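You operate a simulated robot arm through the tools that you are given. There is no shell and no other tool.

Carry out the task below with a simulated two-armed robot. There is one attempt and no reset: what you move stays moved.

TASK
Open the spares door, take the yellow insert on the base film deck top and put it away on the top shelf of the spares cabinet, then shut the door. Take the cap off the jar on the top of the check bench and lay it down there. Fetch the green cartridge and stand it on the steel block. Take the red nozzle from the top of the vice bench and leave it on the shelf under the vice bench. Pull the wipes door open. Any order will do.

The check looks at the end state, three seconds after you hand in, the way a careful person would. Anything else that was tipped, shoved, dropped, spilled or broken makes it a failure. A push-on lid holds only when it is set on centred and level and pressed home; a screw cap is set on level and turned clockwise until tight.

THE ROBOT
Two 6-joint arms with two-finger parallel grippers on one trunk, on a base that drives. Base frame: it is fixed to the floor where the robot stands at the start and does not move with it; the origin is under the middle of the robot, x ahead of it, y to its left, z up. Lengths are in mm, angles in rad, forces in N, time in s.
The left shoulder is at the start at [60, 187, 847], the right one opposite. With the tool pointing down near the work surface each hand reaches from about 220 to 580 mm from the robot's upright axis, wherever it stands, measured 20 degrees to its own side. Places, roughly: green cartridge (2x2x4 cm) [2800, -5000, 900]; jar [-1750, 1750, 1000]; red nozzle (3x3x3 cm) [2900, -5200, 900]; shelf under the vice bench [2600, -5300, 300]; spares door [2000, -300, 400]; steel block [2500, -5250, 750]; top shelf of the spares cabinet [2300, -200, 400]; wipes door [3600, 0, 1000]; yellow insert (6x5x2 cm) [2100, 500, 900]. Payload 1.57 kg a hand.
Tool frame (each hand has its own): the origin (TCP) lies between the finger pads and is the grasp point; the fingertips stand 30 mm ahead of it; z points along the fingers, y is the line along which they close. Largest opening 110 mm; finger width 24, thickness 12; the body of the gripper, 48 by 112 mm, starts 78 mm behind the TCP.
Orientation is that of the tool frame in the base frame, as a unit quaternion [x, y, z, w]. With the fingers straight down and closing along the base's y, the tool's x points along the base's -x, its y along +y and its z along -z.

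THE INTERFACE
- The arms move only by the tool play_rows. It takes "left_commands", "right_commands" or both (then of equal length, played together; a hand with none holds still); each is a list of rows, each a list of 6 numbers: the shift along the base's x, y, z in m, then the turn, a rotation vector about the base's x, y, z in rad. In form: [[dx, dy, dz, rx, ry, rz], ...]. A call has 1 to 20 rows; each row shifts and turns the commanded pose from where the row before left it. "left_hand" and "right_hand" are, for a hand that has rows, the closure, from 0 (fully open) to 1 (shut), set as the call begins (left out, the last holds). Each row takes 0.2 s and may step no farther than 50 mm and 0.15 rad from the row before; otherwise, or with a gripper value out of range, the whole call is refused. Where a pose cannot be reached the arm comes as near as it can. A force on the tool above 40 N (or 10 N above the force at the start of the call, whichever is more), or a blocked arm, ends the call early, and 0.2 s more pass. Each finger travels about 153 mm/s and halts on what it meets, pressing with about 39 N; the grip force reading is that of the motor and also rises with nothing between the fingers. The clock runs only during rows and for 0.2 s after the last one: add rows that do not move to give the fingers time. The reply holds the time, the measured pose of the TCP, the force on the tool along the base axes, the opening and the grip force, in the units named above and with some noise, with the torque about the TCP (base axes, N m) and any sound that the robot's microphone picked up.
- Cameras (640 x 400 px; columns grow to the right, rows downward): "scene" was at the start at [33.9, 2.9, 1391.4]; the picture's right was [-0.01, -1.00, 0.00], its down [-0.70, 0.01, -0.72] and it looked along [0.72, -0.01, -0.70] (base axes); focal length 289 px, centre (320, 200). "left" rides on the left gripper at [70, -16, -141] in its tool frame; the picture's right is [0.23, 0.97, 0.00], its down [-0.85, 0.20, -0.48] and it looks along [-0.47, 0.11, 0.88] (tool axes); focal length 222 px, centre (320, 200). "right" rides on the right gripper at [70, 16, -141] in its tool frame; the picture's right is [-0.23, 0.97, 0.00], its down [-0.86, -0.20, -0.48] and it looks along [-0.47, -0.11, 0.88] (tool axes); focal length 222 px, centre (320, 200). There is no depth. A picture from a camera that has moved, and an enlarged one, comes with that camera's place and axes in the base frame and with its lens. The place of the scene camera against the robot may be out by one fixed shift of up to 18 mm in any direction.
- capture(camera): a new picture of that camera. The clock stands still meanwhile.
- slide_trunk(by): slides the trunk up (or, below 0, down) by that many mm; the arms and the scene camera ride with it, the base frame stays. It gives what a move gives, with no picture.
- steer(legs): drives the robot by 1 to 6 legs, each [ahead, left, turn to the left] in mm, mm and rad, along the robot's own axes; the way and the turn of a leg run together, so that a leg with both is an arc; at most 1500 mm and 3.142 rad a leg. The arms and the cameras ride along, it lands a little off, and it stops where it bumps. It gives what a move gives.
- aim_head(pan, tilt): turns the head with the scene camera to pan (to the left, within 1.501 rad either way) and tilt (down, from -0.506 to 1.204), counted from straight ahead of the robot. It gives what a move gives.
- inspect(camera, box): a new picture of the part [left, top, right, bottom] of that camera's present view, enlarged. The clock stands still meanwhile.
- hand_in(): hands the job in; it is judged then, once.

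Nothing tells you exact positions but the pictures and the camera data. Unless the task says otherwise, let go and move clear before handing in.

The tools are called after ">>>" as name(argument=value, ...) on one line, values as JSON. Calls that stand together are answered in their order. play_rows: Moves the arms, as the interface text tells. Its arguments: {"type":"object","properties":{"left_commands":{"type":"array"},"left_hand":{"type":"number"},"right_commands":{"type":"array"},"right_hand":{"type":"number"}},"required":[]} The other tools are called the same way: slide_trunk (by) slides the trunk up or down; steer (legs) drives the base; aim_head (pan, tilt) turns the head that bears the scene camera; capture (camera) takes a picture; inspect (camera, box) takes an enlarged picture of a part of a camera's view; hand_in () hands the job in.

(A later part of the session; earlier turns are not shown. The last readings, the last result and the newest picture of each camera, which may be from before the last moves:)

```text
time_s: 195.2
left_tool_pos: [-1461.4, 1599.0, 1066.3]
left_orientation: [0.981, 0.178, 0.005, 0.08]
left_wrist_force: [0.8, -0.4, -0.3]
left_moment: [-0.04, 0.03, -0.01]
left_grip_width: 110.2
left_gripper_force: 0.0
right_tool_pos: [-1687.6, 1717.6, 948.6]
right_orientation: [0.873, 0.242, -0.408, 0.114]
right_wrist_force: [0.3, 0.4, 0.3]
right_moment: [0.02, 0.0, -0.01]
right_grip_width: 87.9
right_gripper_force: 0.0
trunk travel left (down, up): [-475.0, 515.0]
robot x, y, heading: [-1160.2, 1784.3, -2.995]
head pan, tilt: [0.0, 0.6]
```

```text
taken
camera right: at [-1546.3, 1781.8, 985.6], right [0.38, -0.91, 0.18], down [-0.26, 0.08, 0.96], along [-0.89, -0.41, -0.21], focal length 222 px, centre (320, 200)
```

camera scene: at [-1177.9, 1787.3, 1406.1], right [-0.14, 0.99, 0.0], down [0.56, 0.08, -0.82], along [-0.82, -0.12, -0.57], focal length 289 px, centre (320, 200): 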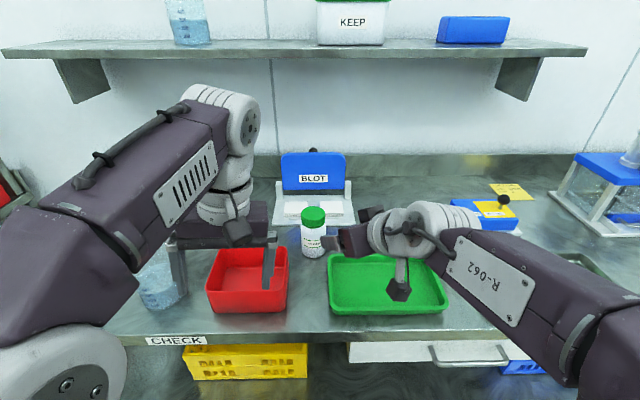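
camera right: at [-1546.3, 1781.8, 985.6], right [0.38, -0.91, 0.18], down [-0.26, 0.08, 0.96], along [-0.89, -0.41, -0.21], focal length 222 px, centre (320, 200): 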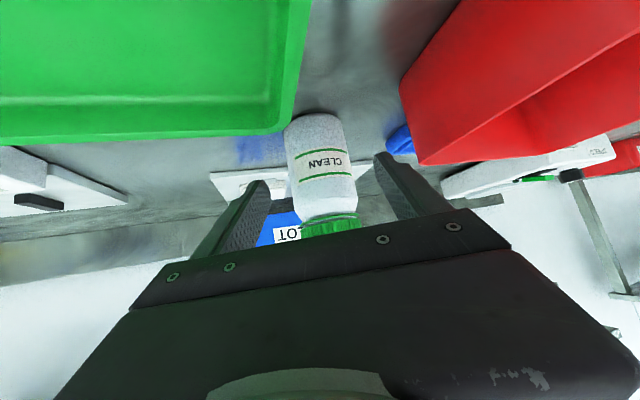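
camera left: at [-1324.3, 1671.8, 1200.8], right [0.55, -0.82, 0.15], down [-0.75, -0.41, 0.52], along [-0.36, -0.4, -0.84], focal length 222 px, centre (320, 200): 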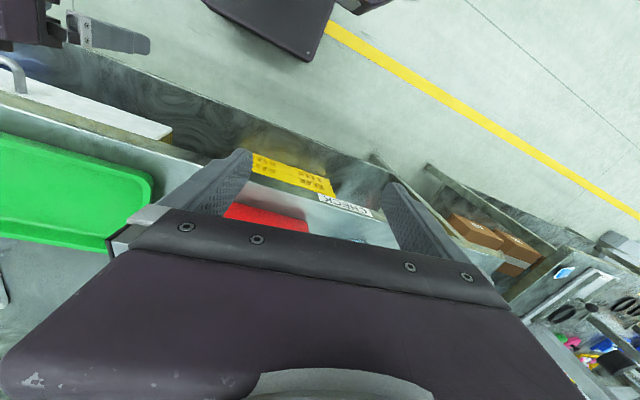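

>>> play_rows(right_commands=[[-0.0138, -0.0088, -0.0135, 0, 0, 0], [-0.0138, -0.0088, -0.0135, 0, 0, 0], [0, 0, 0, 0, 0, 0]])

>>> capture(camera="right")

>>> capture(camera="scene")

```text
time_s: 196.0
left_tool_pos: [-1462.8, 1599.2, 1066.7]
left_orientation: [0.981, 0.178, 0.005, 0.081]
left_wrist_force: [0.4, 0.0, -0.5]
left_moment: [0.03, 0.03, -0.01]
left_grip_width: 110.1
left_gripper_force: 0.0
right_tool_pos: [-1717.3, 1699.1, 921.5]
right_orientation: [0.872, 0.243, -0.409, 0.114]
right_wrist_force: [-0.1, -0.8, 0.1]
right_moment: [0.0, 0.0, 0.02]
right_grip_width: 87.9
right_gripper_force: 0.1
trunk travel left (down, up): [-475.0, 515.0]
robot x, y, heading: [-1158.9, 1786.8, -2.995]
head pan, tilt: [0.0, 0.6]
```

```text
taken
camera right: at [-1575.3, 1764.6, 959.1], right [0.38, -0.91, 0.18], down [-0.26, 0.08, 0.96], along [-0.89, -0.41, -0.2], focal length 222 px, centre (320, 200)
```

right: 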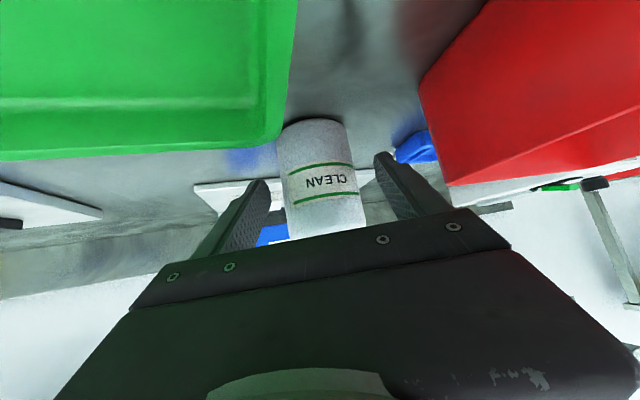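

```text
taken
camera scene: at [-1176.2, 1787.6, 1406.1], right [-0.14, 0.99, 0.0], down [0.56, 0.08, -0.83], along [-0.82, -0.12, -0.56], focal length 289 px, centre (320, 200)
```

scene: 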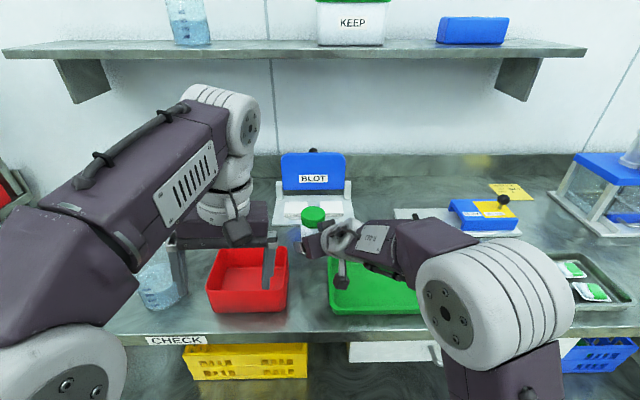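

>>> play_rows(right_commands=[[0, 0, 0, 0, 0, 0], [0, 0, 0, 0, 0, 0], [0, 0, 0, 0, 0, 0]], right_hand=1)

>>> capture(camera="right")

>>> inspect(camera="scene", box=[260, 160, 420, 260])

```text
time_s: 196.8
left_tool_pos: [-1463.0, 1598.2, 1066.5]
left_orientation: [0.981, 0.179, 0.004, 0.08]
left_wrist_force: [0.2, -0.5, 0.0]
left_moment: [-0.02, -0.01, 0.02]
left_grip_width: 109.8
left_gripper_force: 0.1
right_tool_pos: [-1716.1, 1699.0, 921.4]
right_orientation: [0.873, 0.244, -0.408, 0.114]
right_wrist_force: [-1.1, -0.3, 1.1]
right_moment: [-0.11, 0.09, -0.02]
right_grip_width: 58.2
right_gripper_force: 39.6
trunk travel left (down, up): [-475.0, 515.0]
robot x, y, heading: [-1164.3, 1788.1, -2.998]
head pan, tilt: [0.0, 0.6]
```

```text
taken
camera right: at [-1575.4, 1764.7, 959.0], right [0.38, -0.91, 0.18], down [-0.26, 0.08, 0.96], along [-0.89, -0.41, -0.21], focal length 222 px, centre (320, 200)
```

right: 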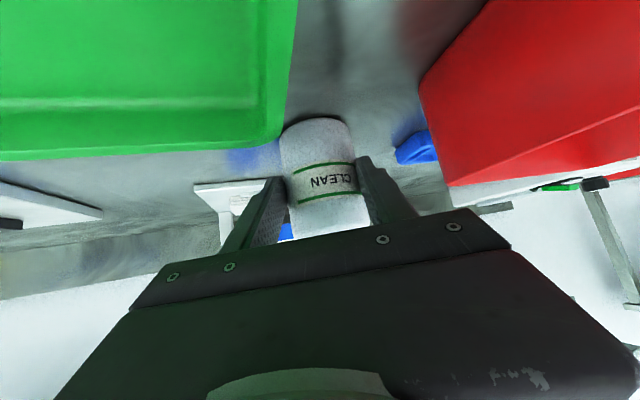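

```text
4.00 times, centred on (340, 210) of scene
camera zoom: at [-1176.6, 1787.4, 1406.1], right [-0.14, 0.99, 0.0], down [0.56, 0.08, -0.83], along [-0.82, -0.12, -0.56], focal length 1155 px, centre (240, 160)
```

zoom: 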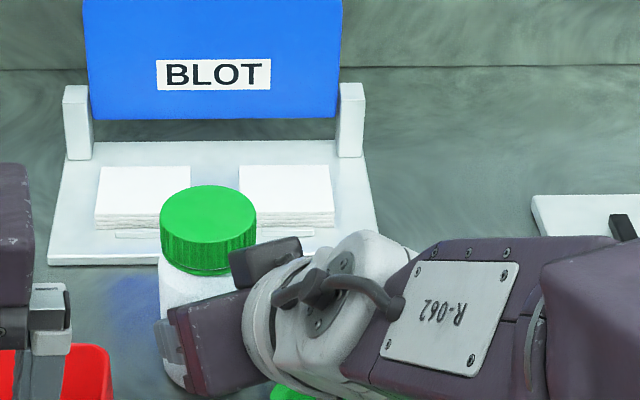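

The right hand holds the jar firmly (58 mm). Now I'll bring the left hand, pointing straight down, to hover above the cap via the left side.

>>> play_rows(left_commands=[[-0.045, 0, 0.003, 0.0797, 0.0108, -0.1068], [-0.045, 0, 0.003, 0.0797, 0.0108, -0.1068], [-0.045, 0, 0.003, 0, 0, 0], [-0.045, 0, 0.003, 0, 0, 0], [-0.045, 0, 0, 0, 0, 0], [-0.0107, 0.0327, 0, 0, 0, 0], [-0.0107, 0.0327, 0, 0, 0, 0], [-0.0107, 0.0327, 0, 0, 0, 0], [0, 0, 0, 0, 0, 0]], left_hand=0.27)

>>> capture(camera="left")

>>> capture(camera="scene")

```text
time_s: 198.4
left_tool_pos: [-1625.9, 1646.9, 1022.7]
left_orientation: [0.997, 0.083, -0.005, 0.008]
left_wrist_force: [0.8, -24.8, 5.1]
left_moment: [-0.47, 0.05, 0.39]
left_grip_width: 58.5
left_gripper_force: 0.0
left hand out of reach, approached as far as the arm can: row 3, 4, 5, 6, 7
right_tool_pos: [-1717.1, 1704.3, 921.0]
right_orientation: [0.874, 0.239, -0.409, 0.109]
right_wrist_force: [-1.4, 27.7, 3.7]
right_moment: [-1.87, 0.21, 1.83]
right_grip_width: 58.7
right_gripper_force: 38.9
trunk travel left (down, up): [-475.0, 515.0]
robot x, y, heading: [-1162.7, 1787.3, -2.999]
head pan, tilt: [0.0, 0.6]
stopped in row 7 (left hand): the force on the tool passed its limit at 47 N (the readings are from after the stop); the commanded pose is now the measured one
```

```text
taken
camera left: at [-1557.3, 1677.3, 1162.9], right [0.39, -0.92, 0.01], down [-0.81, -0.33, 0.49], along [-0.45, -0.2, -0.87], focal length 222 px, centre (320, 200)
```

left: 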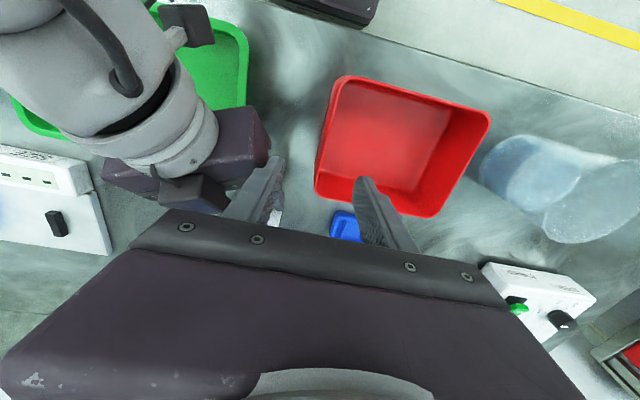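

```text
taken
camera scene: at [-1175.8, 1788.0, 1406.2], right [-0.14, 0.99, 0.0], down [0.56, 0.08, -0.83], along [-0.82, -0.12, -0.56], focal length 289 px, centre (320, 200)
```

scene: 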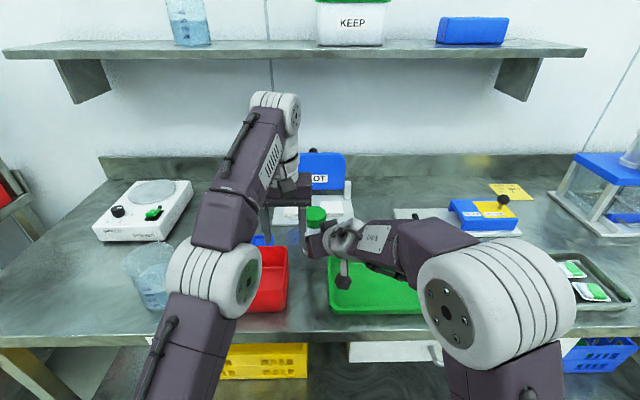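

The left arm ran out of reach and brushed the right gripper (jar held, shifted ~5 mm). I'll back the left hand off at once, then raise the trunk for better reach and regrip.

>>> play_rows(left_commands=[[0.005, -0.02, 0.01, 0, 0, 0], [0.01, -0.02, 0.02, 0, 0, 0], [0.02, -0.01, 0.02, 0, 0, 0], [0.03, 0, 0.02, 0, 0, 0], [0.03, 0, 0.0, 0, 0, 0]])

>>> capture(camera="right")

>>> inspect(camera="scene", box=[260, 160, 420, 260])

```text
time_s: 199.6
left_tool_pos: [-1526.7, 1598.2, 1091.0]
left_orientation: [0.997, 0.077, -0.005, 0.005]
left_wrist_force: [0.5, 0.0, 0.2]
left_moment: [0.02, 0.02, 0.03]
left_grip_width: 80.1
left_gripper_force: 0.0
left hand out of reach, approached as far as the arm can: row 2
right_tool_pos: [-1715.5, 1702.8, 921.4]
right_orientation: [0.873, 0.242, -0.409, 0.112]
right_wrist_force: [4.7, 0.1, 10.9]
right_moment: [-0.31, 0.05, 0.15]
right_grip_width: 58.5
right_gripper_force: 38.7
trunk travel left (down, up): [-475.0, 515.0]
robot x, y, heading: [-1159.3, 1788.2, -2.999]
head pan, tilt: [0.0, 0.6]
```

```text
taken
camera right: at [-1574.5, 1766.9, 958.9], right [0.38, -0.91, 0.17], down [-0.26, 0.08, 0.96], along [-0.89, -0.41, -0.21], focal length 222 px, centre (320, 200)
```

right: 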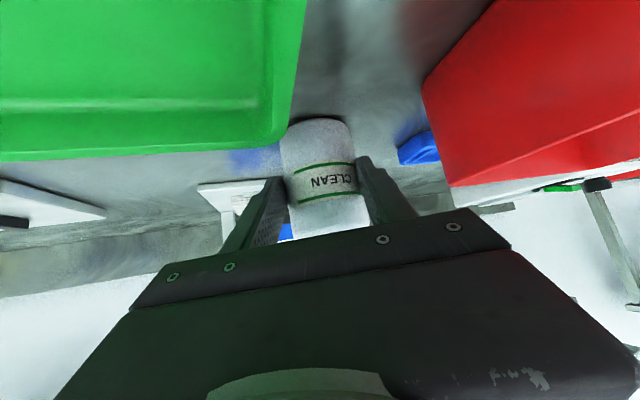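

```text
4.00 times, centred on (340, 210) of scene
camera zoom: at [-1174.2, 1787.5, 1406.2], right [-0.14, 0.99, 0.0], down [0.56, 0.08, -0.83], along [-0.82, -0.12, -0.56], focal length 1155 px, centre (240, 160)
```

zoom: 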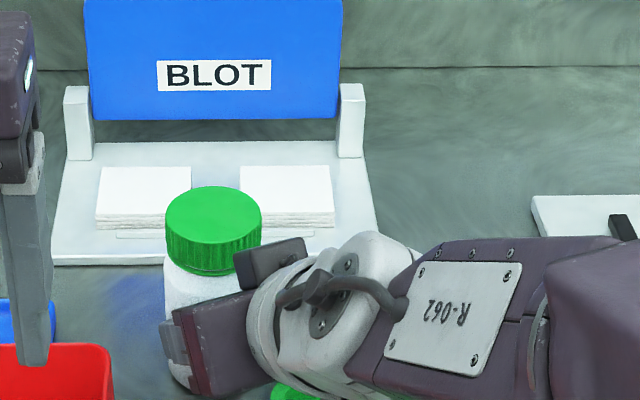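

>>> play_rows(right_commands=[[0, 0, 0, 0, 0, 0], [0, 0, 0, 0, 0, 0]], right_hand=0.2)

>>> slide_trunk(by=110)

>>> play_rows(right_commands=[[0, 0, -0.02, 0, 0, 0], [0, 0, -0.02, 0, 0, 0], [0, 0, -0.02, 0, 0, 0], [0, 0, -0.02, 0, 0, 0], [0, 0, -0.02, 0, 0, 0], [0, 0, -0.006, 0, 0, 0]])

>>> capture(camera="right")

```text
time_s: 200.2
left_tool_pos: [-1528.2, 1599.6, 1089.2]
left_orientation: [0.997, 0.079, -0.004, 0.005]
left_wrist_force: [-0.4, 0.3, 0.1]
left_moment: [-0.01, -0.03, -0.01]
left_grip_width: 80.2
left_gripper_force: 0.1
right_tool_pos: [-1718.0, 1703.5, 919.7]
right_orientation: [0.874, 0.241, -0.408, 0.111]
right_wrist_force: [-0.2, -0.5, -0.6]
right_moment: [0.01, -0.03, -0.02]
right_grip_width: 88.0
right_gripper_force: 0.0
trunk travel left (down, up): [-475.0, 515.0]
robot x, y, heading: [-1160.7, 1789.7, -3.0]
head pan, tilt: [0.0, 0.6]
```

```text
time_s: 201.6
left_tool_pos: [-1529.7, 1598.6, 1199.7]
left_orientation: [0.997, 0.08, -0.004, 0.006]
left_wrist_force: [0.5, -0.2, 1.1]
left_moment: [-0.02, -0.03, -0.04]
left_grip_width: 80.2
left_gripper_force: 0.1
right_tool_pos: [-1718.3, 1702.7, 1029.2]
right_orientation: [0.873, 0.242, -0.408, 0.111]
right_wrist_force: [0.2, -0.5, -0.6]
right_moment: [0.01, 0.0, 0.01]
right_grip_width: 88.0
right_gripper_force: 0.1
trunk travel left (down, up): [-585.0, 405.0]
robot x, y, heading: [-1159.1, 1789.2, -3.0]
head pan, tilt: [0.0, 0.6]
```

```text
time_s: 203.0
left_tool_pos: [-1529.7, 1598.0, 1198.1]
left_orientation: [0.997, 0.08, -0.005, 0.005]
left_wrist_force: [-0.2, 0.1, 0.6]
left_moment: [-0.05, -0.04, 0.0]
left_grip_width: 80.4
left_gripper_force: 0.0
right_tool_pos: [-1715.4, 1695.4, 971.1]
right_orientation: [0.874, 0.241, -0.407, 0.111]
right_wrist_force: [0.6, 1.4, -0.3]
right_moment: [0.01, 0.02, -0.01]
right_grip_width: 88.0
right_gripper_force: 0.0
right hand out of reach, approached as far as the arm can: row 1, 2, 3, 4
trunk travel left (down, up): [-585.0, 405.0]
robot x, y, heading: [-1158.1, 1783.9, -2.99]
head pan, tilt: [0.0, 0.6]
```

```text
taken
camera right: at [-1572.9, 1759.4, 1008.6], right [0.38, -0.91, 0.17], down [-0.26, 0.08, 0.96], along [-0.89, -0.41, -0.21], focal length 222 px, centre (320, 200)
```

right: 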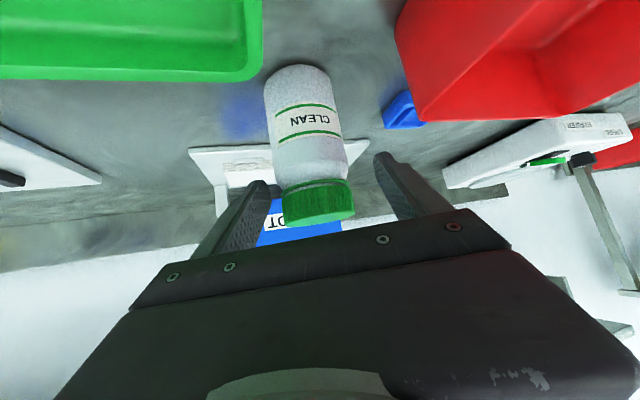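

>>> play_rows(right_commands=[[0, 0, -0.015, 0, 0, 0], [0, 0, -0.015, 0, 0, 0], [0, 0, 0, 0, 0, 0]])

>>> capture(camera="right")

```text
time_s: 203.8
left_tool_pos: [-1528.0, 1597.9, 1199.2]
left_orientation: [0.997, 0.079, -0.005, 0.005]
left_wrist_force: [-0.8, -0.2, 1.2]
left_moment: [-0.08, 0.01, -0.03]
left_grip_width: 80.3
left_gripper_force: 0.1
right_tool_pos: [-1712.1, 1694.9, 941.0]
right_orientation: [0.873, 0.243, -0.408, 0.112]
right_wrist_force: [0.0, 0.3, 0.9]
right_moment: [0.02, -0.01, 0.0]
right_grip_width: 88.2
right_gripper_force: 0.1
trunk travel left (down, up): [-585.0, 405.0]
robot x, y, heading: [-1161.9, 1792.7, -2.998]
head pan, tilt: [0.0, 0.6]
```

```text
taken
camera right: at [-1572.0, 1758.9, 979.2], right [0.38, -0.91, 0.17], down [-0.26, 0.08, 0.96], along [-0.89, -0.41, -0.21], focal length 222 px, centre (320, 200)
```

right: 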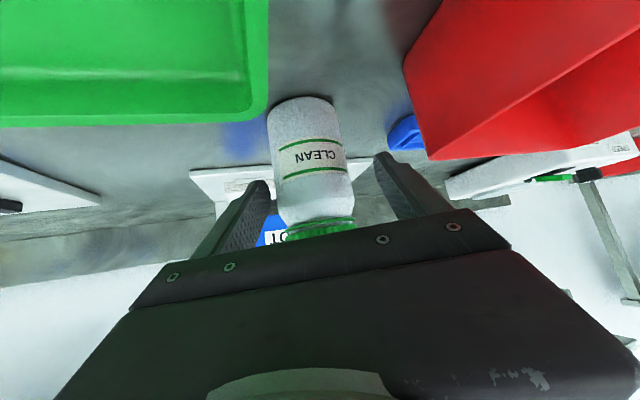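

>>> play_rows(right_commands=[[-0.0025, 0.0037, -0.007, 0, 0, 0], [-0.0025, 0.0037, -0.007, 0, 0, 0], [0, 0, -0.006, 0, 0, 0], [0, 0, 0, 0, 0, 0]])

>>> capture(camera="right")

```text
time_s: 204.8
left_tool_pos: [-1528.0, 1598.7, 1199.2]
left_orientation: [0.997, 0.079, -0.005, 0.006]
left_wrist_force: [0.1, -0.4, 1.5]
left_moment: [0.03, -0.02, 0.01]
left_grip_width: 80.3
left_gripper_force: 0.0
right_tool_pos: [-1718.2, 1702.7, 920.2]
right_orientation: [0.873, 0.242, -0.407, 0.112]
right_wrist_force: [0.1, 0.3, 0.3]
right_moment: [0.0, -0.01, 0.0]
right_grip_width: 88.3
right_gripper_force: 0.1
trunk travel left (down, up): [-585.0, 405.0]
robot x, y, heading: [-1158.5, 1786.1, -3.0]
head pan, tilt: [0.0, 0.6]
```

```text
taken
camera right: at [-1578.1, 1767.1, 958.4], right [0.38, -0.91, 0.17], down [-0.26, 0.08, 0.96], along [-0.89, -0.41, -0.21], focal length 222 px, centre (320, 200)
```

right: 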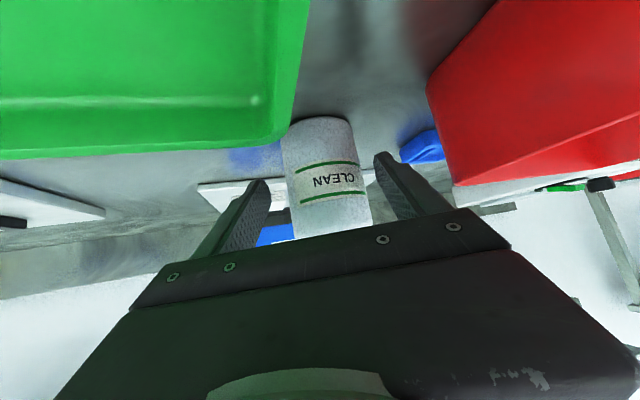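

>>> play_rows(right_commands=[[0.0018, -0.003, 0, 0, 0, 0], [0, 0, 0, 0, 0, 0]])

>>> play_rows(right_commands=[[0, 0, 0, 0, 0, 0], [0, 0, 0, 0, 0, 0], [0, 0, 0, 0, 0, 0]], right_hand=1)

>>> capture(camera="scene")

>>> capture(camera="left")

```text
time_s: 205.4
left_tool_pos: [-1528.7, 1597.5, 1199.9]
left_orientation: [0.997, 0.08, -0.005, 0.005]
left_wrist_force: [0.2, 0.2, 0.3]
left_moment: [0.0, -0.02, 0.01]
left_grip_width: 80.3
left_gripper_force: 0.0
right_tool_pos: [-1718.1, 1698.7, 920.6]
right_orientation: [0.873, 0.243, -0.407, 0.113]
right_wrist_force: [-0.3, 0.7, -0.2]
right_moment: [0.02, -0.01, -0.01]
right_grip_width: 88.0
right_gripper_force: 0.0
trunk travel left (down, up): [-585.0, 405.0]
robot x, y, heading: [-1159.0, 1782.3, -2.998]
head pan, tilt: [0.0, 0.6]
```

```text
time_s: 206.2
left_tool_pos: [-1528.5, 1599.6, 1198.5]
left_orientation: [0.997, 0.08, -0.005, 0.005]
left_wrist_force: [0.6, 0.5, -0.5]
left_moment: [0.02, -0.02, -0.04]
left_grip_width: 80.2
left_gripper_force: 0.1
right_tool_pos: [-1717.3, 1700.0, 920.3]
right_orientation: [0.873, 0.243, -0.407, 0.112]
right_wrist_force: [0.1, -0.7, 1.4]
right_moment: [-0.05, -0.02, 0.02]
right_grip_width: 58.5
right_gripper_force: 39.3
trunk travel left (down, up): [-585.0, 405.0]
robot x, y, heading: [-1162.2, 1789.0, -2.997]
head pan, tilt: [0.0, 0.6]
```

```text
taken
camera scene: at [-1176.5, 1787.3, 1516.1], right [-0.14, 0.99, 0.0], down [0.56, 0.08, -0.83], along [-0.82, -0.12, -0.56], focal length 289 px, centre (320, 200)
```

scene: 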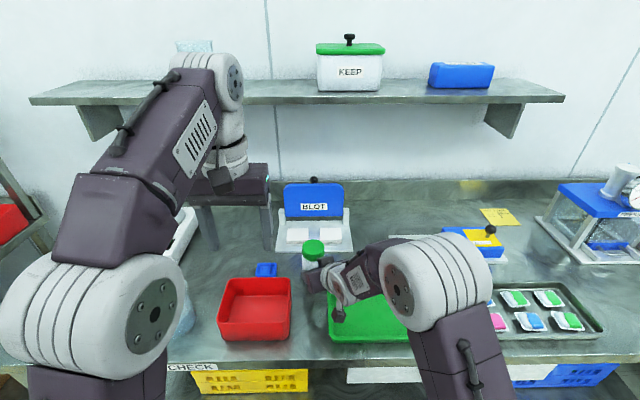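

```text
taken
camera left: at [-1459.8, 1627.5, 1338.9], right [0.38, -0.93, 0.01], down [-0.81, -0.33, 0.49], along [-0.45, -0.19, -0.87], focal length 222 px, centre (320, 200)
```

left: 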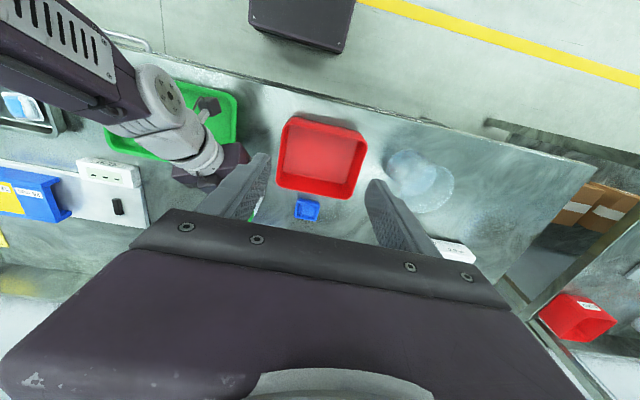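

>>> play_rows(left_commands=[[-0.045, -0.003, -0.027, 0, 0, 0], [-0.045, -0.003, -0.027, 0, 0, 0], [-0.045, -0.003, -0.027, 0, 0, 0], [-0.045, -0.003, -0.027, 0, 0, 0], [0, 0, 0, 0, 0, 0]])

>>> capture(camera="left")

```text
refused: row 1 steps farther than a row can; nothing moved
```

```text
taken
camera left: at [-1459.8, 1627.5, 1338.9], right [0.38, -0.93, 0.01], down [-0.81, -0.33, 0.49], along [-0.45, -0.19, -0.87], focal length 222 px, centre (320, 200)
```

left: 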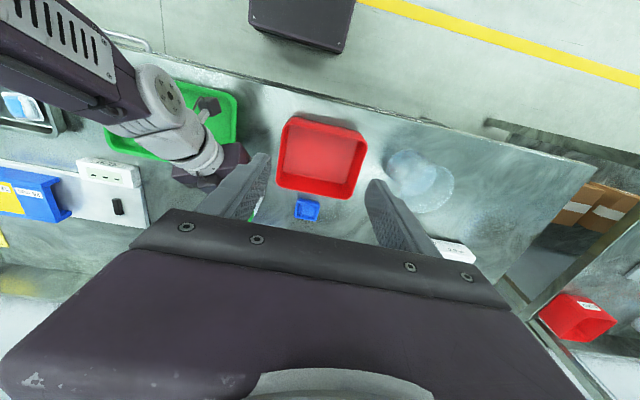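

>>> play_rows(left_commands=[[-0.036, -0.0024, -0.0216, 0, 0, 0], [-0.036, -0.0024, -0.0216, 0, 0, 0], [-0.036, -0.0024, -0.0216, 0, 0, 0], [-0.036, -0.0024, -0.0216, 0, 0, 0], [-0.036, -0.0024, -0.0216, 0, 0, 0], [0, 0, 0, 0, 0, 0]])

>>> capture(camera="left")

```text
time_s: 207.6
left_tool_pos: [-1669.4, 1584.3, 1072.0]
left_orientation: [0.997, 0.08, -0.005, 0.006]
left_wrist_force: [0.2, 0.3, -0.4]
left_moment: [0.0, 0.03, 0.0]
left_grip_width: 80.2
left_gripper_force: 0.2
left hand out of reach, approached as far as the arm can: row 3, 4, 5
right_tool_pos: [-1717.0, 1698.9, 920.1]
right_orientation: [0.873, 0.243, -0.407, 0.113]
right_wrist_force: [-0.4, 0.1, 1.9]
right_moment: [-0.1, 0.03, 0.0]
right_grip_width: 58.0
right_gripper_force: 38.9
trunk travel left (down, up): [-585.0, 405.0]
robot x, y, heading: [-1158.3, 1789.9, -2.997]
head pan, tilt: [0.0, 0.6]
```

```text
taken
camera left: at [-1600.9, 1614.0, 1212.6], right [0.38, -0.93, 0.01], down [-0.81, -0.33, 0.49], along [-0.45, -0.19, -0.87], focal length 222 px, centre (320, 200)
```

left: 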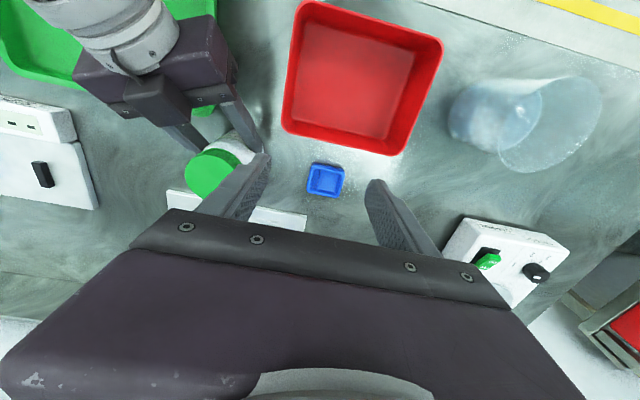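

The left arm is short of reach for a vertical hand here. I'll release the jar, withdraw, shift the base a little forward and to the right so the jar is better placed for both arms.

>>> play_rows(left_commands=[[0.03, 0, 0.01, 0, 0, 0], [0.03, 0, 0.01, 0, 0, 0], [0.03, 0, 0.01, 0, 0, 0]], right_commands=[[0, 0, 0, 0, 0, 0], [0, 0, 0, 0, 0, 0], [0, 0, 0, 0, 0, 0]], right_hand=0.2)

>>> play_rows(right_commands=[[0.0131, 0.0079, 0.0129, 0, 0, 0], [0.0131, 0.0079, 0.0129, 0, 0, 0], [0.0131, 0.0079, 0.0129, 0, 0, 0], [0.0131, 0.0079, 0.0129, 0, 0, 0], [0.0131, 0.0079, 0.0129, 0, 0, 0], [0, 0, 0, 0, 0, 0]])

>>> capture(camera="right")

```text
time_s: 208.4
left_tool_pos: [-1581.0, 1586.3, 1103.4]
left_orientation: [0.997, 0.079, -0.006, 0.004]
left_wrist_force: [0.7, -0.7, -0.2]
left_moment: [-0.02, 0.05, 0.01]
left_grip_width: 80.5
left_gripper_force: 0.1
right_tool_pos: [-1715.1, 1700.2, 920.9]
right_orientation: [0.873, 0.241, -0.409, 0.112]
right_wrist_force: [0.2, 0.2, 0.3]
right_moment: [-0.03, 0.0, 0.0]
right_grip_width: 88.1
right_gripper_force: 0.1
trunk travel left (down, up): [-585.0, 405.0]
robot x, y, heading: [-1160.6, 1789.9, -2.999]
head pan, tilt: [0.0, 0.6]
```

```text
time_s: 209.8
left_tool_pos: [-1581.7, 1586.2, 1102.9]
left_orientation: [0.997, 0.079, -0.004, 0.006]
left_wrist_force: [0.1, -1.4, -0.4]
left_moment: [0.01, 0.03, -0.01]
left_grip_width: 80.3
left_gripper_force: 0.0
right_tool_pos: [-1652.3, 1737.8, 984.1]
right_orientation: [0.873, 0.243, -0.408, 0.112]
right_wrist_force: [-1.0, -0.6, -0.4]
right_moment: [0.01, -0.01, -0.03]
right_grip_width: 88.1
right_gripper_force: 0.0
trunk travel left (down, up): [-585.0, 405.0]
robot x, y, heading: [-1160.9, 1788.0, -2.993]
head pan, tilt: [0.0, 0.6]
```

```text
taken
camera right: at [-1511.5, 1803.0, 1022.6], right [0.38, -0.91, 0.17], down [-0.26, 0.08, 0.96], along [-0.89, -0.41, -0.21], focal length 222 px, centre (320, 200)
```

right: 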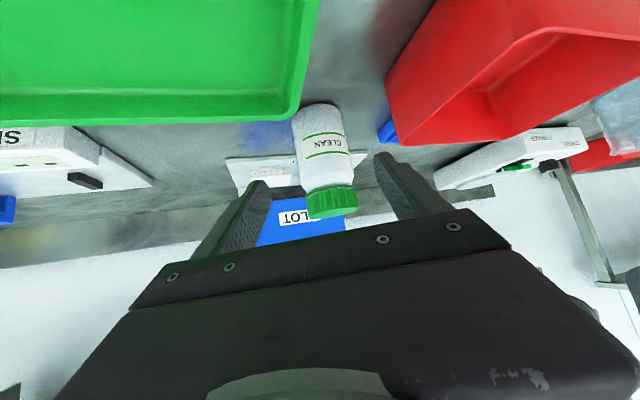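

>>> slide_trunk(by=35)

>>> steer(legs=[[45, -85, 0]])

>>> capture(camera="right")

>>> capture(camera="left")

>>> capture(camera="scene")

```text
time_s: 210.6
left_tool_pos: [-1580.7, 1585.4, 1137.0]
left_orientation: [0.997, 0.08, -0.004, 0.006]
left_wrist_force: [-0.2, -0.4, -0.4]
left_moment: [0.01, 0.03, -0.02]
left_grip_width: 80.3
left_gripper_force: 0.0
right_tool_pos: [-1652.2, 1738.4, 1019.0]
right_orientation: [0.873, 0.242, -0.408, 0.111]
right_wrist_force: [0.6, 0.5, 0.8]
right_moment: [0.04, 0.05, 0.01]
right_grip_width: 87.9
right_gripper_force: 0.0
trunk travel left (down, up): [-620.0, 370.0]
robot x, y, heading: [-1156.9, 1789.1, -2.999]
head pan, tilt: [0.0, 0.6]
```

```text
time_s: 211.8
left_tool_pos: [-1638.6, 1663.0, 1137.1]
left_orientation: [0.997, 0.08, -0.005, 0.006]
left_wrist_force: [0.1, 0.2, 0.0]
left_moment: [0.0, -0.02, 0.03]
left_grip_width: 80.3
left_gripper_force: 0.0
right_tool_pos: [-1708.7, 1816.4, 1019.5]
right_orientation: [0.873, 0.242, -0.408, 0.112]
right_wrist_force: [-0.1, 0.1, 0.0]
right_moment: [0.02, 0.02, 0.02]
right_grip_width: 87.9
right_gripper_force: 0.1
trunk travel left (down, up): [-620.0, 370.0]
robot x, y, heading: [-1217.3, 1867.2, -2.994]
head pan, tilt: [0.0, 0.6]
```

```text
taken
camera right: at [-1567.1, 1880.4, 1057.7], right [0.38, -0.91, 0.17], down [-0.26, 0.08, 0.96], along [-0.89, -0.41, -0.21], focal length 222 px, centre (320, 200)
```

right: 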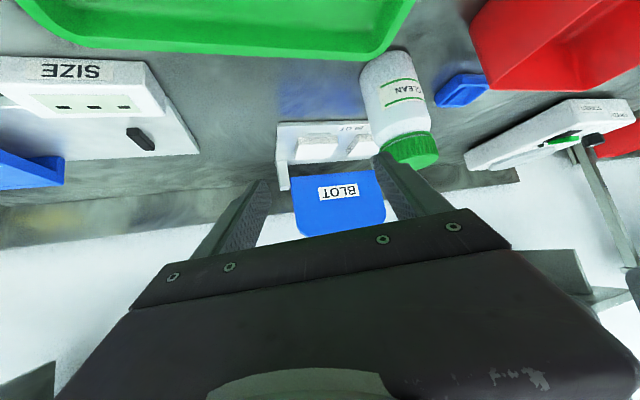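

```text
taken
camera left: at [-1568.7, 1693.3, 1277.0], right [0.38, -0.93, 0.01], down [-0.81, -0.33, 0.49], along [-0.45, -0.19, -0.87], focal length 222 px, centre (320, 200)
```

left: 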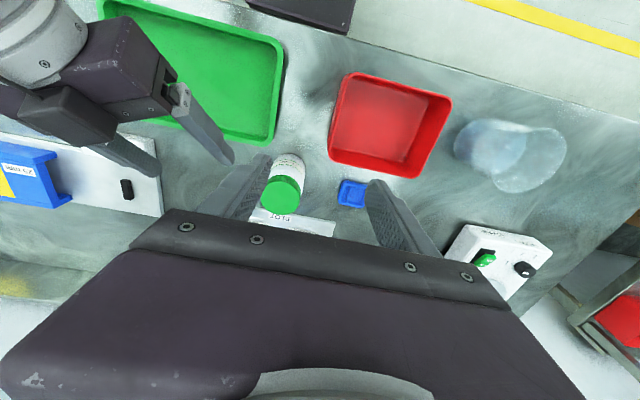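

```text
taken
camera scene: at [-1232.5, 1865.4, 1551.1], right [-0.15, 0.99, 0.0], down [0.56, 0.08, -0.82], along [-0.82, -0.12, -0.57], focal length 289 px, centre (320, 200)
```

scene: 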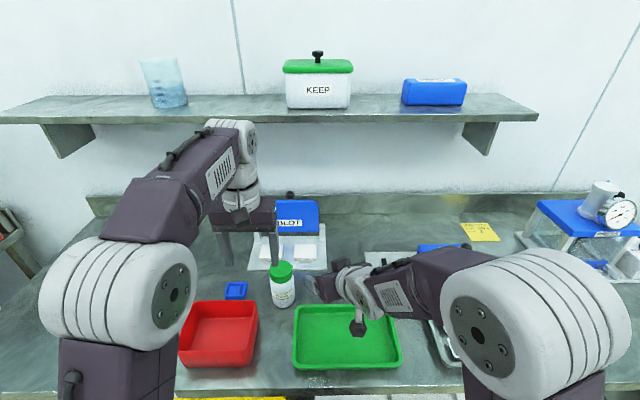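

>>> inspect(camera="left", box=[220, 140, 380, 240])

>>> inspect(camera="right", box=[320, 30, 480, 180])

```text
4.00 times, centred on (300, 190) of left
camera zoom: at [-1568.7, 1693.3, 1277.0], right [0.38, -0.93, 0.01], down [-0.81, -0.33, 0.49], along [-0.45, -0.19, -0.87], focal length 888 px, centre (400, 240)
```

zoom: 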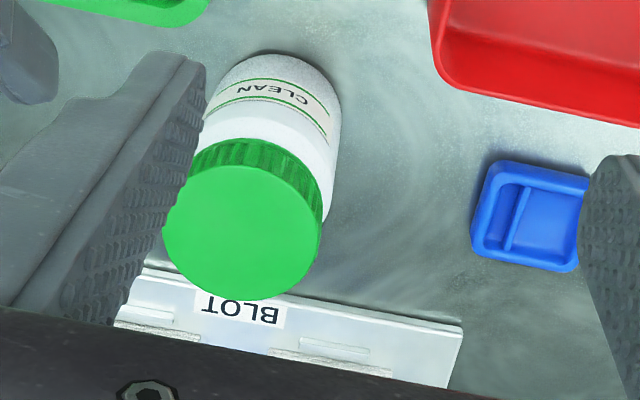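

```text
2.67 times, centred on (400, 105) of right
camera zoom: at [-1567.1, 1880.4, 1057.7], right [0.38, -0.91, 0.17], down [-0.26, 0.08, 0.96], along [-0.89, -0.41, -0.21], focal length 592 px, centre (107, 453)
```

zoom: 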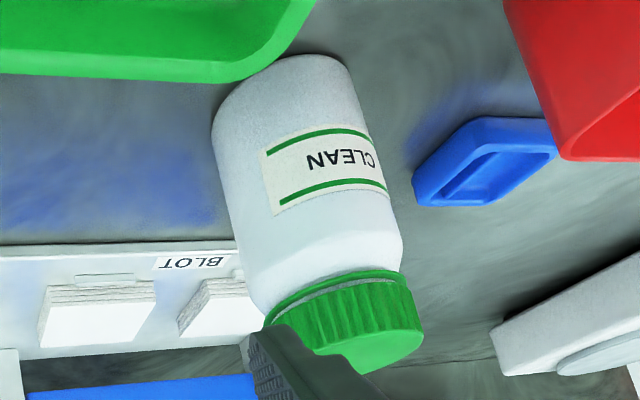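

The two wrist cameras disagree by ~15 mm in the base frame, so I'll servo each hand by its own camera. First moving the left hand out of the way, then bringing the right hand back over the jar from above.

>>> play_rows(left_commands=[[0.01, -0.02, 0.015, 0, 0, 0], [0.01, -0.03, 0.015, 0, 0, 0], [0.01, -0.03, 0.01, 0, 0, 0], [0, 0, 0, 0, 0, 0], [0, 0, 0, 0, 0, 0], [0, 0, 0, 0, 0, 0]], right_commands=[[0, 0, 0.02, 0, 0, 0], [0, 0, 0.015, 0, 0, 0], [-0.003, -0.029, 0, 0, 0, 0], [-0.003, -0.029, 0, 0, 0, 0], [-0.003, -0.029, 0, 0, 0, 0], [-0.003, -0.029, 0, 0, 0, 0]])

>>> capture(camera="right")

>>> capture(camera="scene")

```text
time_s: 213.2
left_tool_pos: [-1607.0, 1582.9, 1177.4]
left_orientation: [0.997, 0.08, -0.005, 0.004]
left_wrist_force: [0.3, -0.5, 0.4]
left_moment: [0.04, -0.01, 0.02]
left_grip_width: 80.1
left_gripper_force: 0.0
right_tool_pos: [-1719.2, 1698.1, 1056.3]
right_orientation: [0.873, 0.243, -0.408, 0.112]
right_wrist_force: [-0.2, -0.2, -0.1]
right_moment: [0.02, 0.03, -0.02]
right_grip_width: 88.2
right_gripper_force: 0.2
trunk travel left (down, up): [-620.0, 370.0]
robot x, y, heading: [-1216.1, 1862.9, -2.997]
head pan, tilt: [0.0, 0.6]
```

```text
taken
camera right: at [-1578.1, 1763.6, 1093.6], right [0.38, -0.91, 0.17], down [-0.26, 0.07, 0.96], along [-0.89, -0.41, -0.21], focal length 222 px, centre (320, 200)
```

right: 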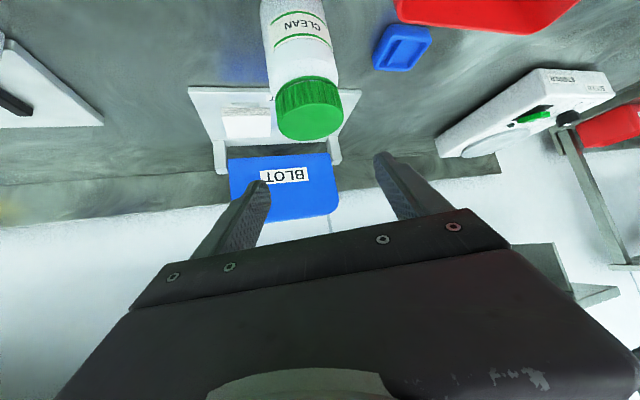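

```text
taken
camera scene: at [-1232.6, 1863.4, 1551.1], right [-0.15, 0.99, 0.0], down [0.56, 0.08, -0.82], along [-0.82, -0.12, -0.57], focal length 289 px, centre (320, 200)
```

scene: 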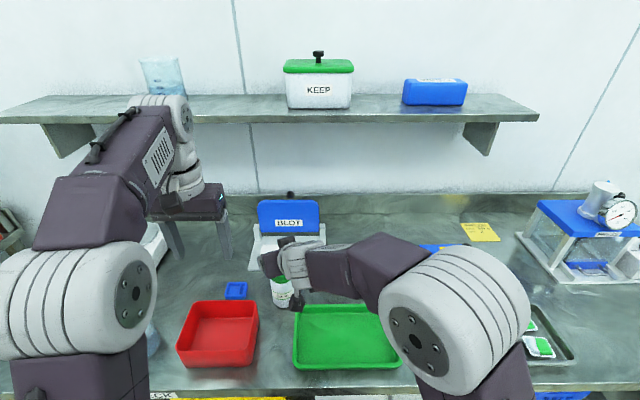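

>>> play_rows(right_commands=[[0.0008, -0.0013, -0.015, 0, 0, 0], [0.0008, -0.0013, -0.02, 0, 0, 0], [0, 0, -0.02, 0, 0, 0], [0, 0, -0.02, 0, 0, 0], [0, 0, -0.02, 0, 0, 0], [0, 0, 0, 0, 0, 0]])

>>> capture(camera="right")

```text
time_s: 214.6
left_tool_pos: [-1606.0, 1583.3, 1178.0]
left_orientation: [0.997, 0.08, -0.004, 0.006]
left_wrist_force: [-0.8, -0.4, -0.3]
left_moment: [0.01, 0.0, 0.03]
left_grip_width: 80.2
left_gripper_force: 0.1
right_tool_pos: [-1718.2, 1696.6, 960.4]
right_orientation: [0.873, 0.243, -0.407, 0.112]
right_wrist_force: [0.0, -0.2, -0.1]
right_moment: [0.0, 0.01, 0.01]
right_grip_width: 88.2
right_gripper_force: 0.2
trunk travel left (down, up): [-620.0, 370.0]
robot x, y, heading: [-1217.3, 1866.3, -2.997]
head pan, tilt: [0.0, 0.6]
```

```text
taken
camera right: at [-1577.1, 1761.9, 999.0], right [0.38, -0.91, 0.17], down [-0.26, 0.08, 0.96], along [-0.89, -0.41, -0.21], focal length 222 px, centre (320, 200)
```

right: 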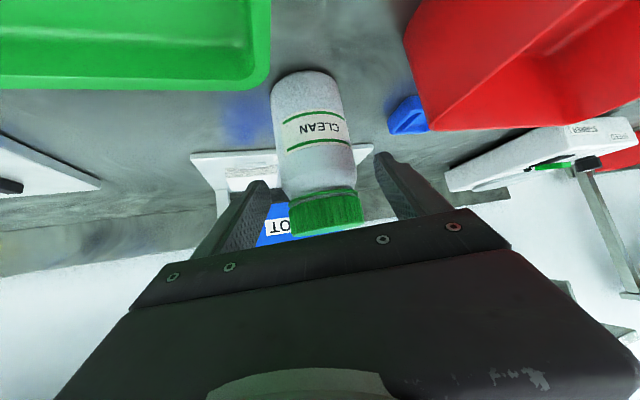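

>>> play_rows(right_commands=[[-0.0015, 0.0026, -0.02, 0, 0, 0], [0, 0, -0.02, 0, 0, 0], [0, 0, 0, 0, 0, 0]])

>>> play_rows(right_commands=[[0, 0, 0, 0, 0, 0], [0, 0, 0, 0, 0, 0], [0, 0, 0, 0, 0, 0]], right_hand=1)

>>> capture(camera="right")

```text
time_s: 215.3
left_tool_pos: [-1606.1, 1583.4, 1177.1]
left_orientation: [0.997, 0.08, -0.005, 0.006]
left_wrist_force: [-0.4, 0.7, -0.9]
left_moment: [-0.01, 0.01, -0.06]
left_grip_width: 80.2
left_gripper_force: 0.1
right_tool_pos: [-1719.9, 1700.0, 921.4]
right_orientation: [0.873, 0.242, -0.408, 0.111]
right_wrist_force: [0.6, 1.2, 1.1]
right_moment: [-0.03, -0.02, -0.02]
right_grip_width: 88.1
right_gripper_force: 0.1
trunk travel left (down, up): [-620.0, 370.0]
robot x, y, heading: [-1217.9, 1864.0, -2.995]
head pan, tilt: [0.0, 0.6]
```

```text
time_s: 216.2
left_tool_pos: [-1606.6, 1583.6, 1177.7]
left_orientation: [0.997, 0.08, -0.005, 0.006]
left_wrist_force: [0.3, 0.2, -0.4]
left_moment: [-0.03, 0.03, -0.03]
left_grip_width: 80.4
left_gripper_force: 0.0
right_tool_pos: [-1720.9, 1698.8, 919.8]
right_orientation: [0.873, 0.242, -0.408, 0.112]
right_wrist_force: [-0.4, 0.1, -1.1]
right_moment: [-0.01, -0.06, -0.01]
right_grip_width: 58.5
right_gripper_force: 38.9
trunk travel left (down, up): [-620.0, 370.0]
robot x, y, heading: [-1214.1, 1867.7, -2.992]
head pan, tilt: [0.0, 0.6]
```

```text
taken
camera right: at [-1579.0, 1763.8, 958.8], right [0.38, -0.91, 0.17], down [-0.26, 0.07, 0.96], along [-0.89, -0.41, -0.21], focal length 222 px, centre (320, 200)
```

right: 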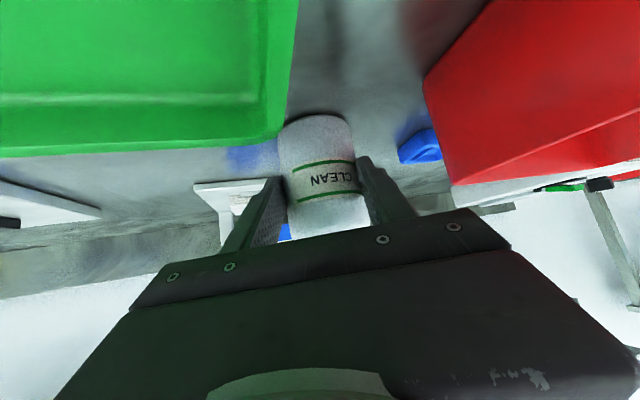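

>>> play_rows(left_commands=[[-0.03, 0, -0.03, 0, 0, 0], [-0.03, 0, -0.03, 0, 0, 0], [-0.03, 0, -0.03, 0, 0, 0], [-0.007, 0.025, -0.003, 0, 0, 0], [-0.007, 0.025, -0.003, 0, 0, 0], [0, 0, 0, 0, 0, 0]])

>>> capture(camera="left")

```text
time_s: 217.6
left_tool_pos: [-1710.1, 1634.2, 1081.4]
left_orientation: [0.997, 0.08, -0.004, 0.005]
left_wrist_force: [-0.1, -0.2, 0.0]
left_moment: [-0.01, 0.02, -0.02]
left_grip_width: 80.3
left_gripper_force: 0.0
right_tool_pos: [-1720.3, 1697.9, 921.2]
right_orientation: [0.873, 0.243, -0.408, 0.112]
right_wrist_force: [-0.1, -0.2, 0.8]
right_moment: [-0.02, -0.02, 0.0]
right_grip_width: 58.6
right_gripper_force: 39.1
trunk travel left (down, up): [-620.0, 370.0]
robot x, y, heading: [-1214.5, 1866.5, -2.995]
head pan, tilt: [0.0, 0.6]
```

```text
taken
camera left: at [-1640.9, 1663.8, 1220.7], right [0.38, -0.93, 0.01], down [-0.81, -0.33, 0.49], along [-0.45, -0.19, -0.87], focal length 222 px, centre (320, 200)
```

left: 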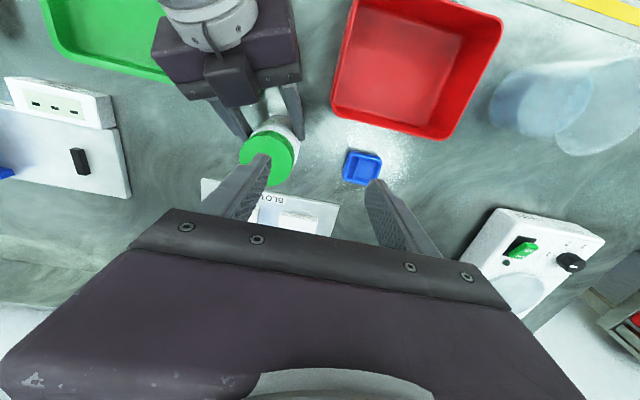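

>>> play_rows(left_commands=[[-0.011, 0.0243, -0.002, 0, 0, 0], [-0.011, 0.0243, -0.002, 0, 0, 0], [0, 0, 0, 0, 0, 0]])

>>> capture(camera="left")

>>> capture(camera="scene")

```text
time_s: 218.3
left_tool_pos: [-1730.2, 1682.7, 1078.5]
left_orientation: [0.997, 0.08, -0.005, 0.005]
left_wrist_force: [0.3, 0.7, 0.0]
left_moment: [0.03, 0.03, 0.04]
left_grip_width: 80.4
left_gripper_force: 0.1
right_tool_pos: [-1719.0, 1698.5, 920.9]
right_orientation: [0.873, 0.242, -0.408, 0.111]
right_wrist_force: [-0.2, 0.0, 0.0]
right_moment: [0.0, -0.01, 0.0]
right_grip_width: 58.4
right_gripper_force: 38.9
trunk travel left (down, up): [-620.0, 370.0]
robot x, y, heading: [-1213.6, 1867.8, -2.991]
head pan, tilt: [0.0, 0.6]
```

```text
taken
camera left: at [-1662.0, 1712.1, 1217.4], right [0.38, -0.92, 0.01], down [-0.81, -0.33, 0.49], along [-0.45, -0.19, -0.87], focal length 222 px, centre (320, 200)
```

left: 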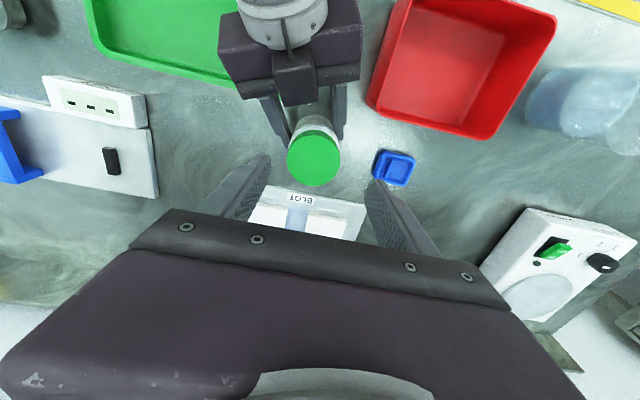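

```text
taken
camera scene: at [-1232.1, 1864.6, 1551.1], right [-0.15, 0.99, 0.0], down [0.56, 0.08, -0.83], along [-0.82, -0.12, -0.56], focal length 289 px, centre (320, 200)
```

scene: 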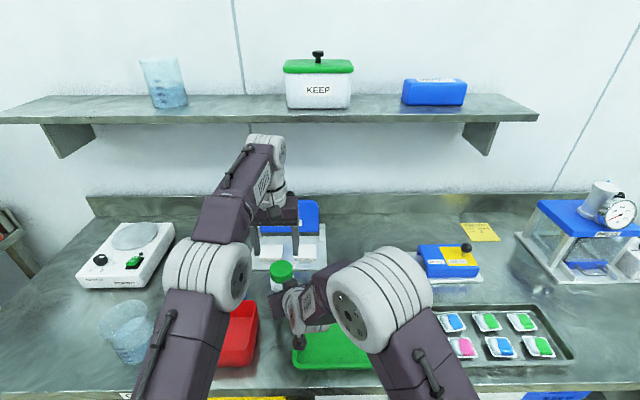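

Cap is nearly centred under the left hand. I'll correct by ~6 mm, pre-turn the wrist clockwise a little for a full counter-clockwise stroke, and look again.

>>> play_rows(left_commands=[[-0.0022, 0.0025, -0.005, 0, 0, -0.117], [-0.0021, 0.0025, -0.005, 0, 0, -0.117], [0, 0, -0.01, 0, 0, -0.117], [0, 0, 0, 0, 0, 0]])

>>> capture(camera="left")

```text
time_s: 219.3
left_tool_pos: [-1737.0, 1687.8, 1057.8]
left_orientation: [0.995, -0.097, -0.007, 0.005]
left_wrist_force: [0.1, -0.1, 0.8]
left_moment: [0.01, 0.0, 0.03]
left_grip_width: 80.3
left_gripper_force: 0.1
right_tool_pos: [-1719.5, 1699.0, 921.7]
right_orientation: [0.873, 0.243, -0.408, 0.112]
right_wrist_force: [-0.2, 0.1, 0.3]
right_moment: [0.05, 0.0, 0.02]
right_grip_width: 58.6
right_gripper_force: 38.9
trunk travel left (down, up): [-620.0, 370.0]
robot x, y, heading: [-1219.4, 1866.2, -2.998]
head pan, tilt: [0.0, 0.6]
```

```text
taken
camera left: at [-1662.2, 1691.7, 1197.2], right [0.04, -1.0, 0.01], down [-0.87, -0.03, 0.49], along [-0.49, -0.02, -0.87], focal length 222 px, centre (320, 200)
```

left: 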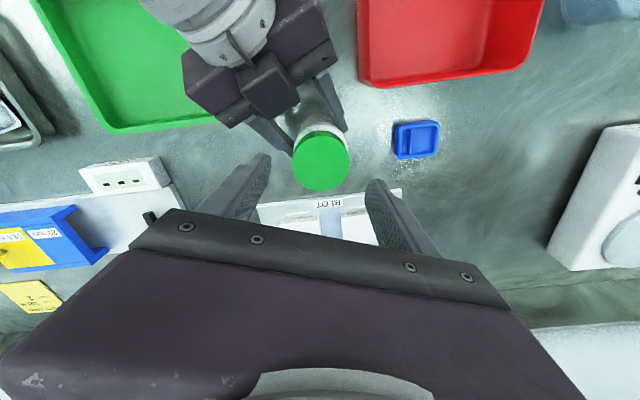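

Centred. Descending onto the cap and gripping.

>>> play_rows(left_commands=[[0, 0, -0.02, 0, 0, 0], [0, 0, -0.02, 0, 0, 0], [0, 0, -0.01, 0, 0, 0], [0, 0, 0, 0, 0, 0]])

>>> capture(camera="left")

>>> inspect(camera="scene", box=[220, 200, 380, 300])

```text
time_s: 220.3
left_tool_pos: [-1737.0, 1685.6, 1008.3]
left_orientation: [0.996, -0.094, -0.006, 0.005]
left_wrist_force: [0.0, 0.6, 0.1]
left_moment: [-0.02, -0.02, 0.03]
left_grip_width: 80.4
left_gripper_force: 0.0
right_tool_pos: [-1720.6, 1698.9, 921.1]
right_orientation: [0.873, 0.243, -0.407, 0.113]
right_wrist_force: [0.0, 0.9, 0.0]
right_moment: [-0.01, 0.0, -0.04]
right_grip_width: 58.4
right_gripper_force: 38.7
trunk travel left (down, up): [-620.0, 370.0]
robot x, y, heading: [-1219.1, 1867.8, -2.992]
head pan, tilt: [0.0, 0.6]
```

```text
taken
camera left: at [-1662.4, 1691.1, 1147.1], right [0.04, -1.0, 0.01], down [-0.87, -0.03, 0.49], along [-0.49, -0.03, -0.87], focal length 222 px, centre (320, 200)
```

left: 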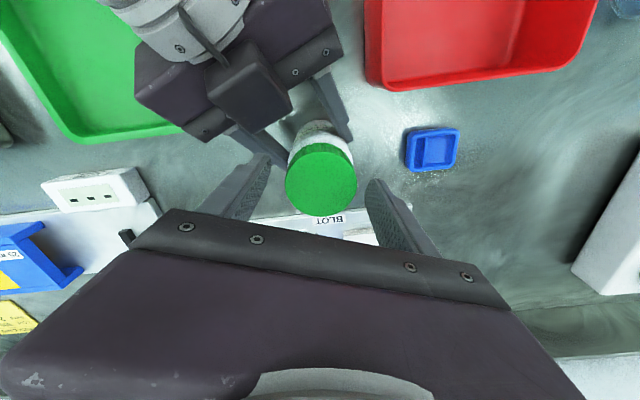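

```text
4.00 times, centred on (300, 250) of scene
camera zoom: at [-1232.5, 1865.1, 1551.1], right [-0.15, 0.99, 0.0], down [0.56, 0.08, -0.82], along [-0.82, -0.12, -0.57], focal length 1155 px, centre (400, 0)
```

zoom: 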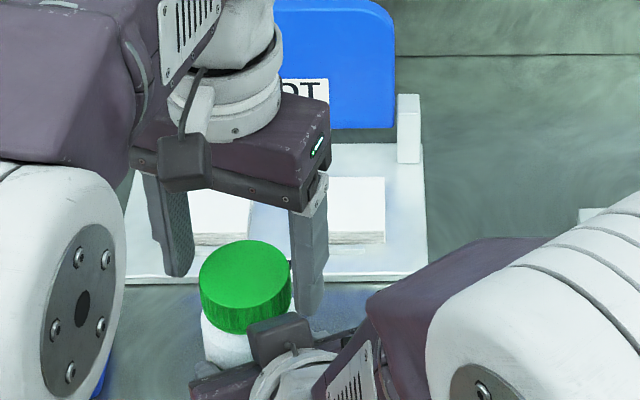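

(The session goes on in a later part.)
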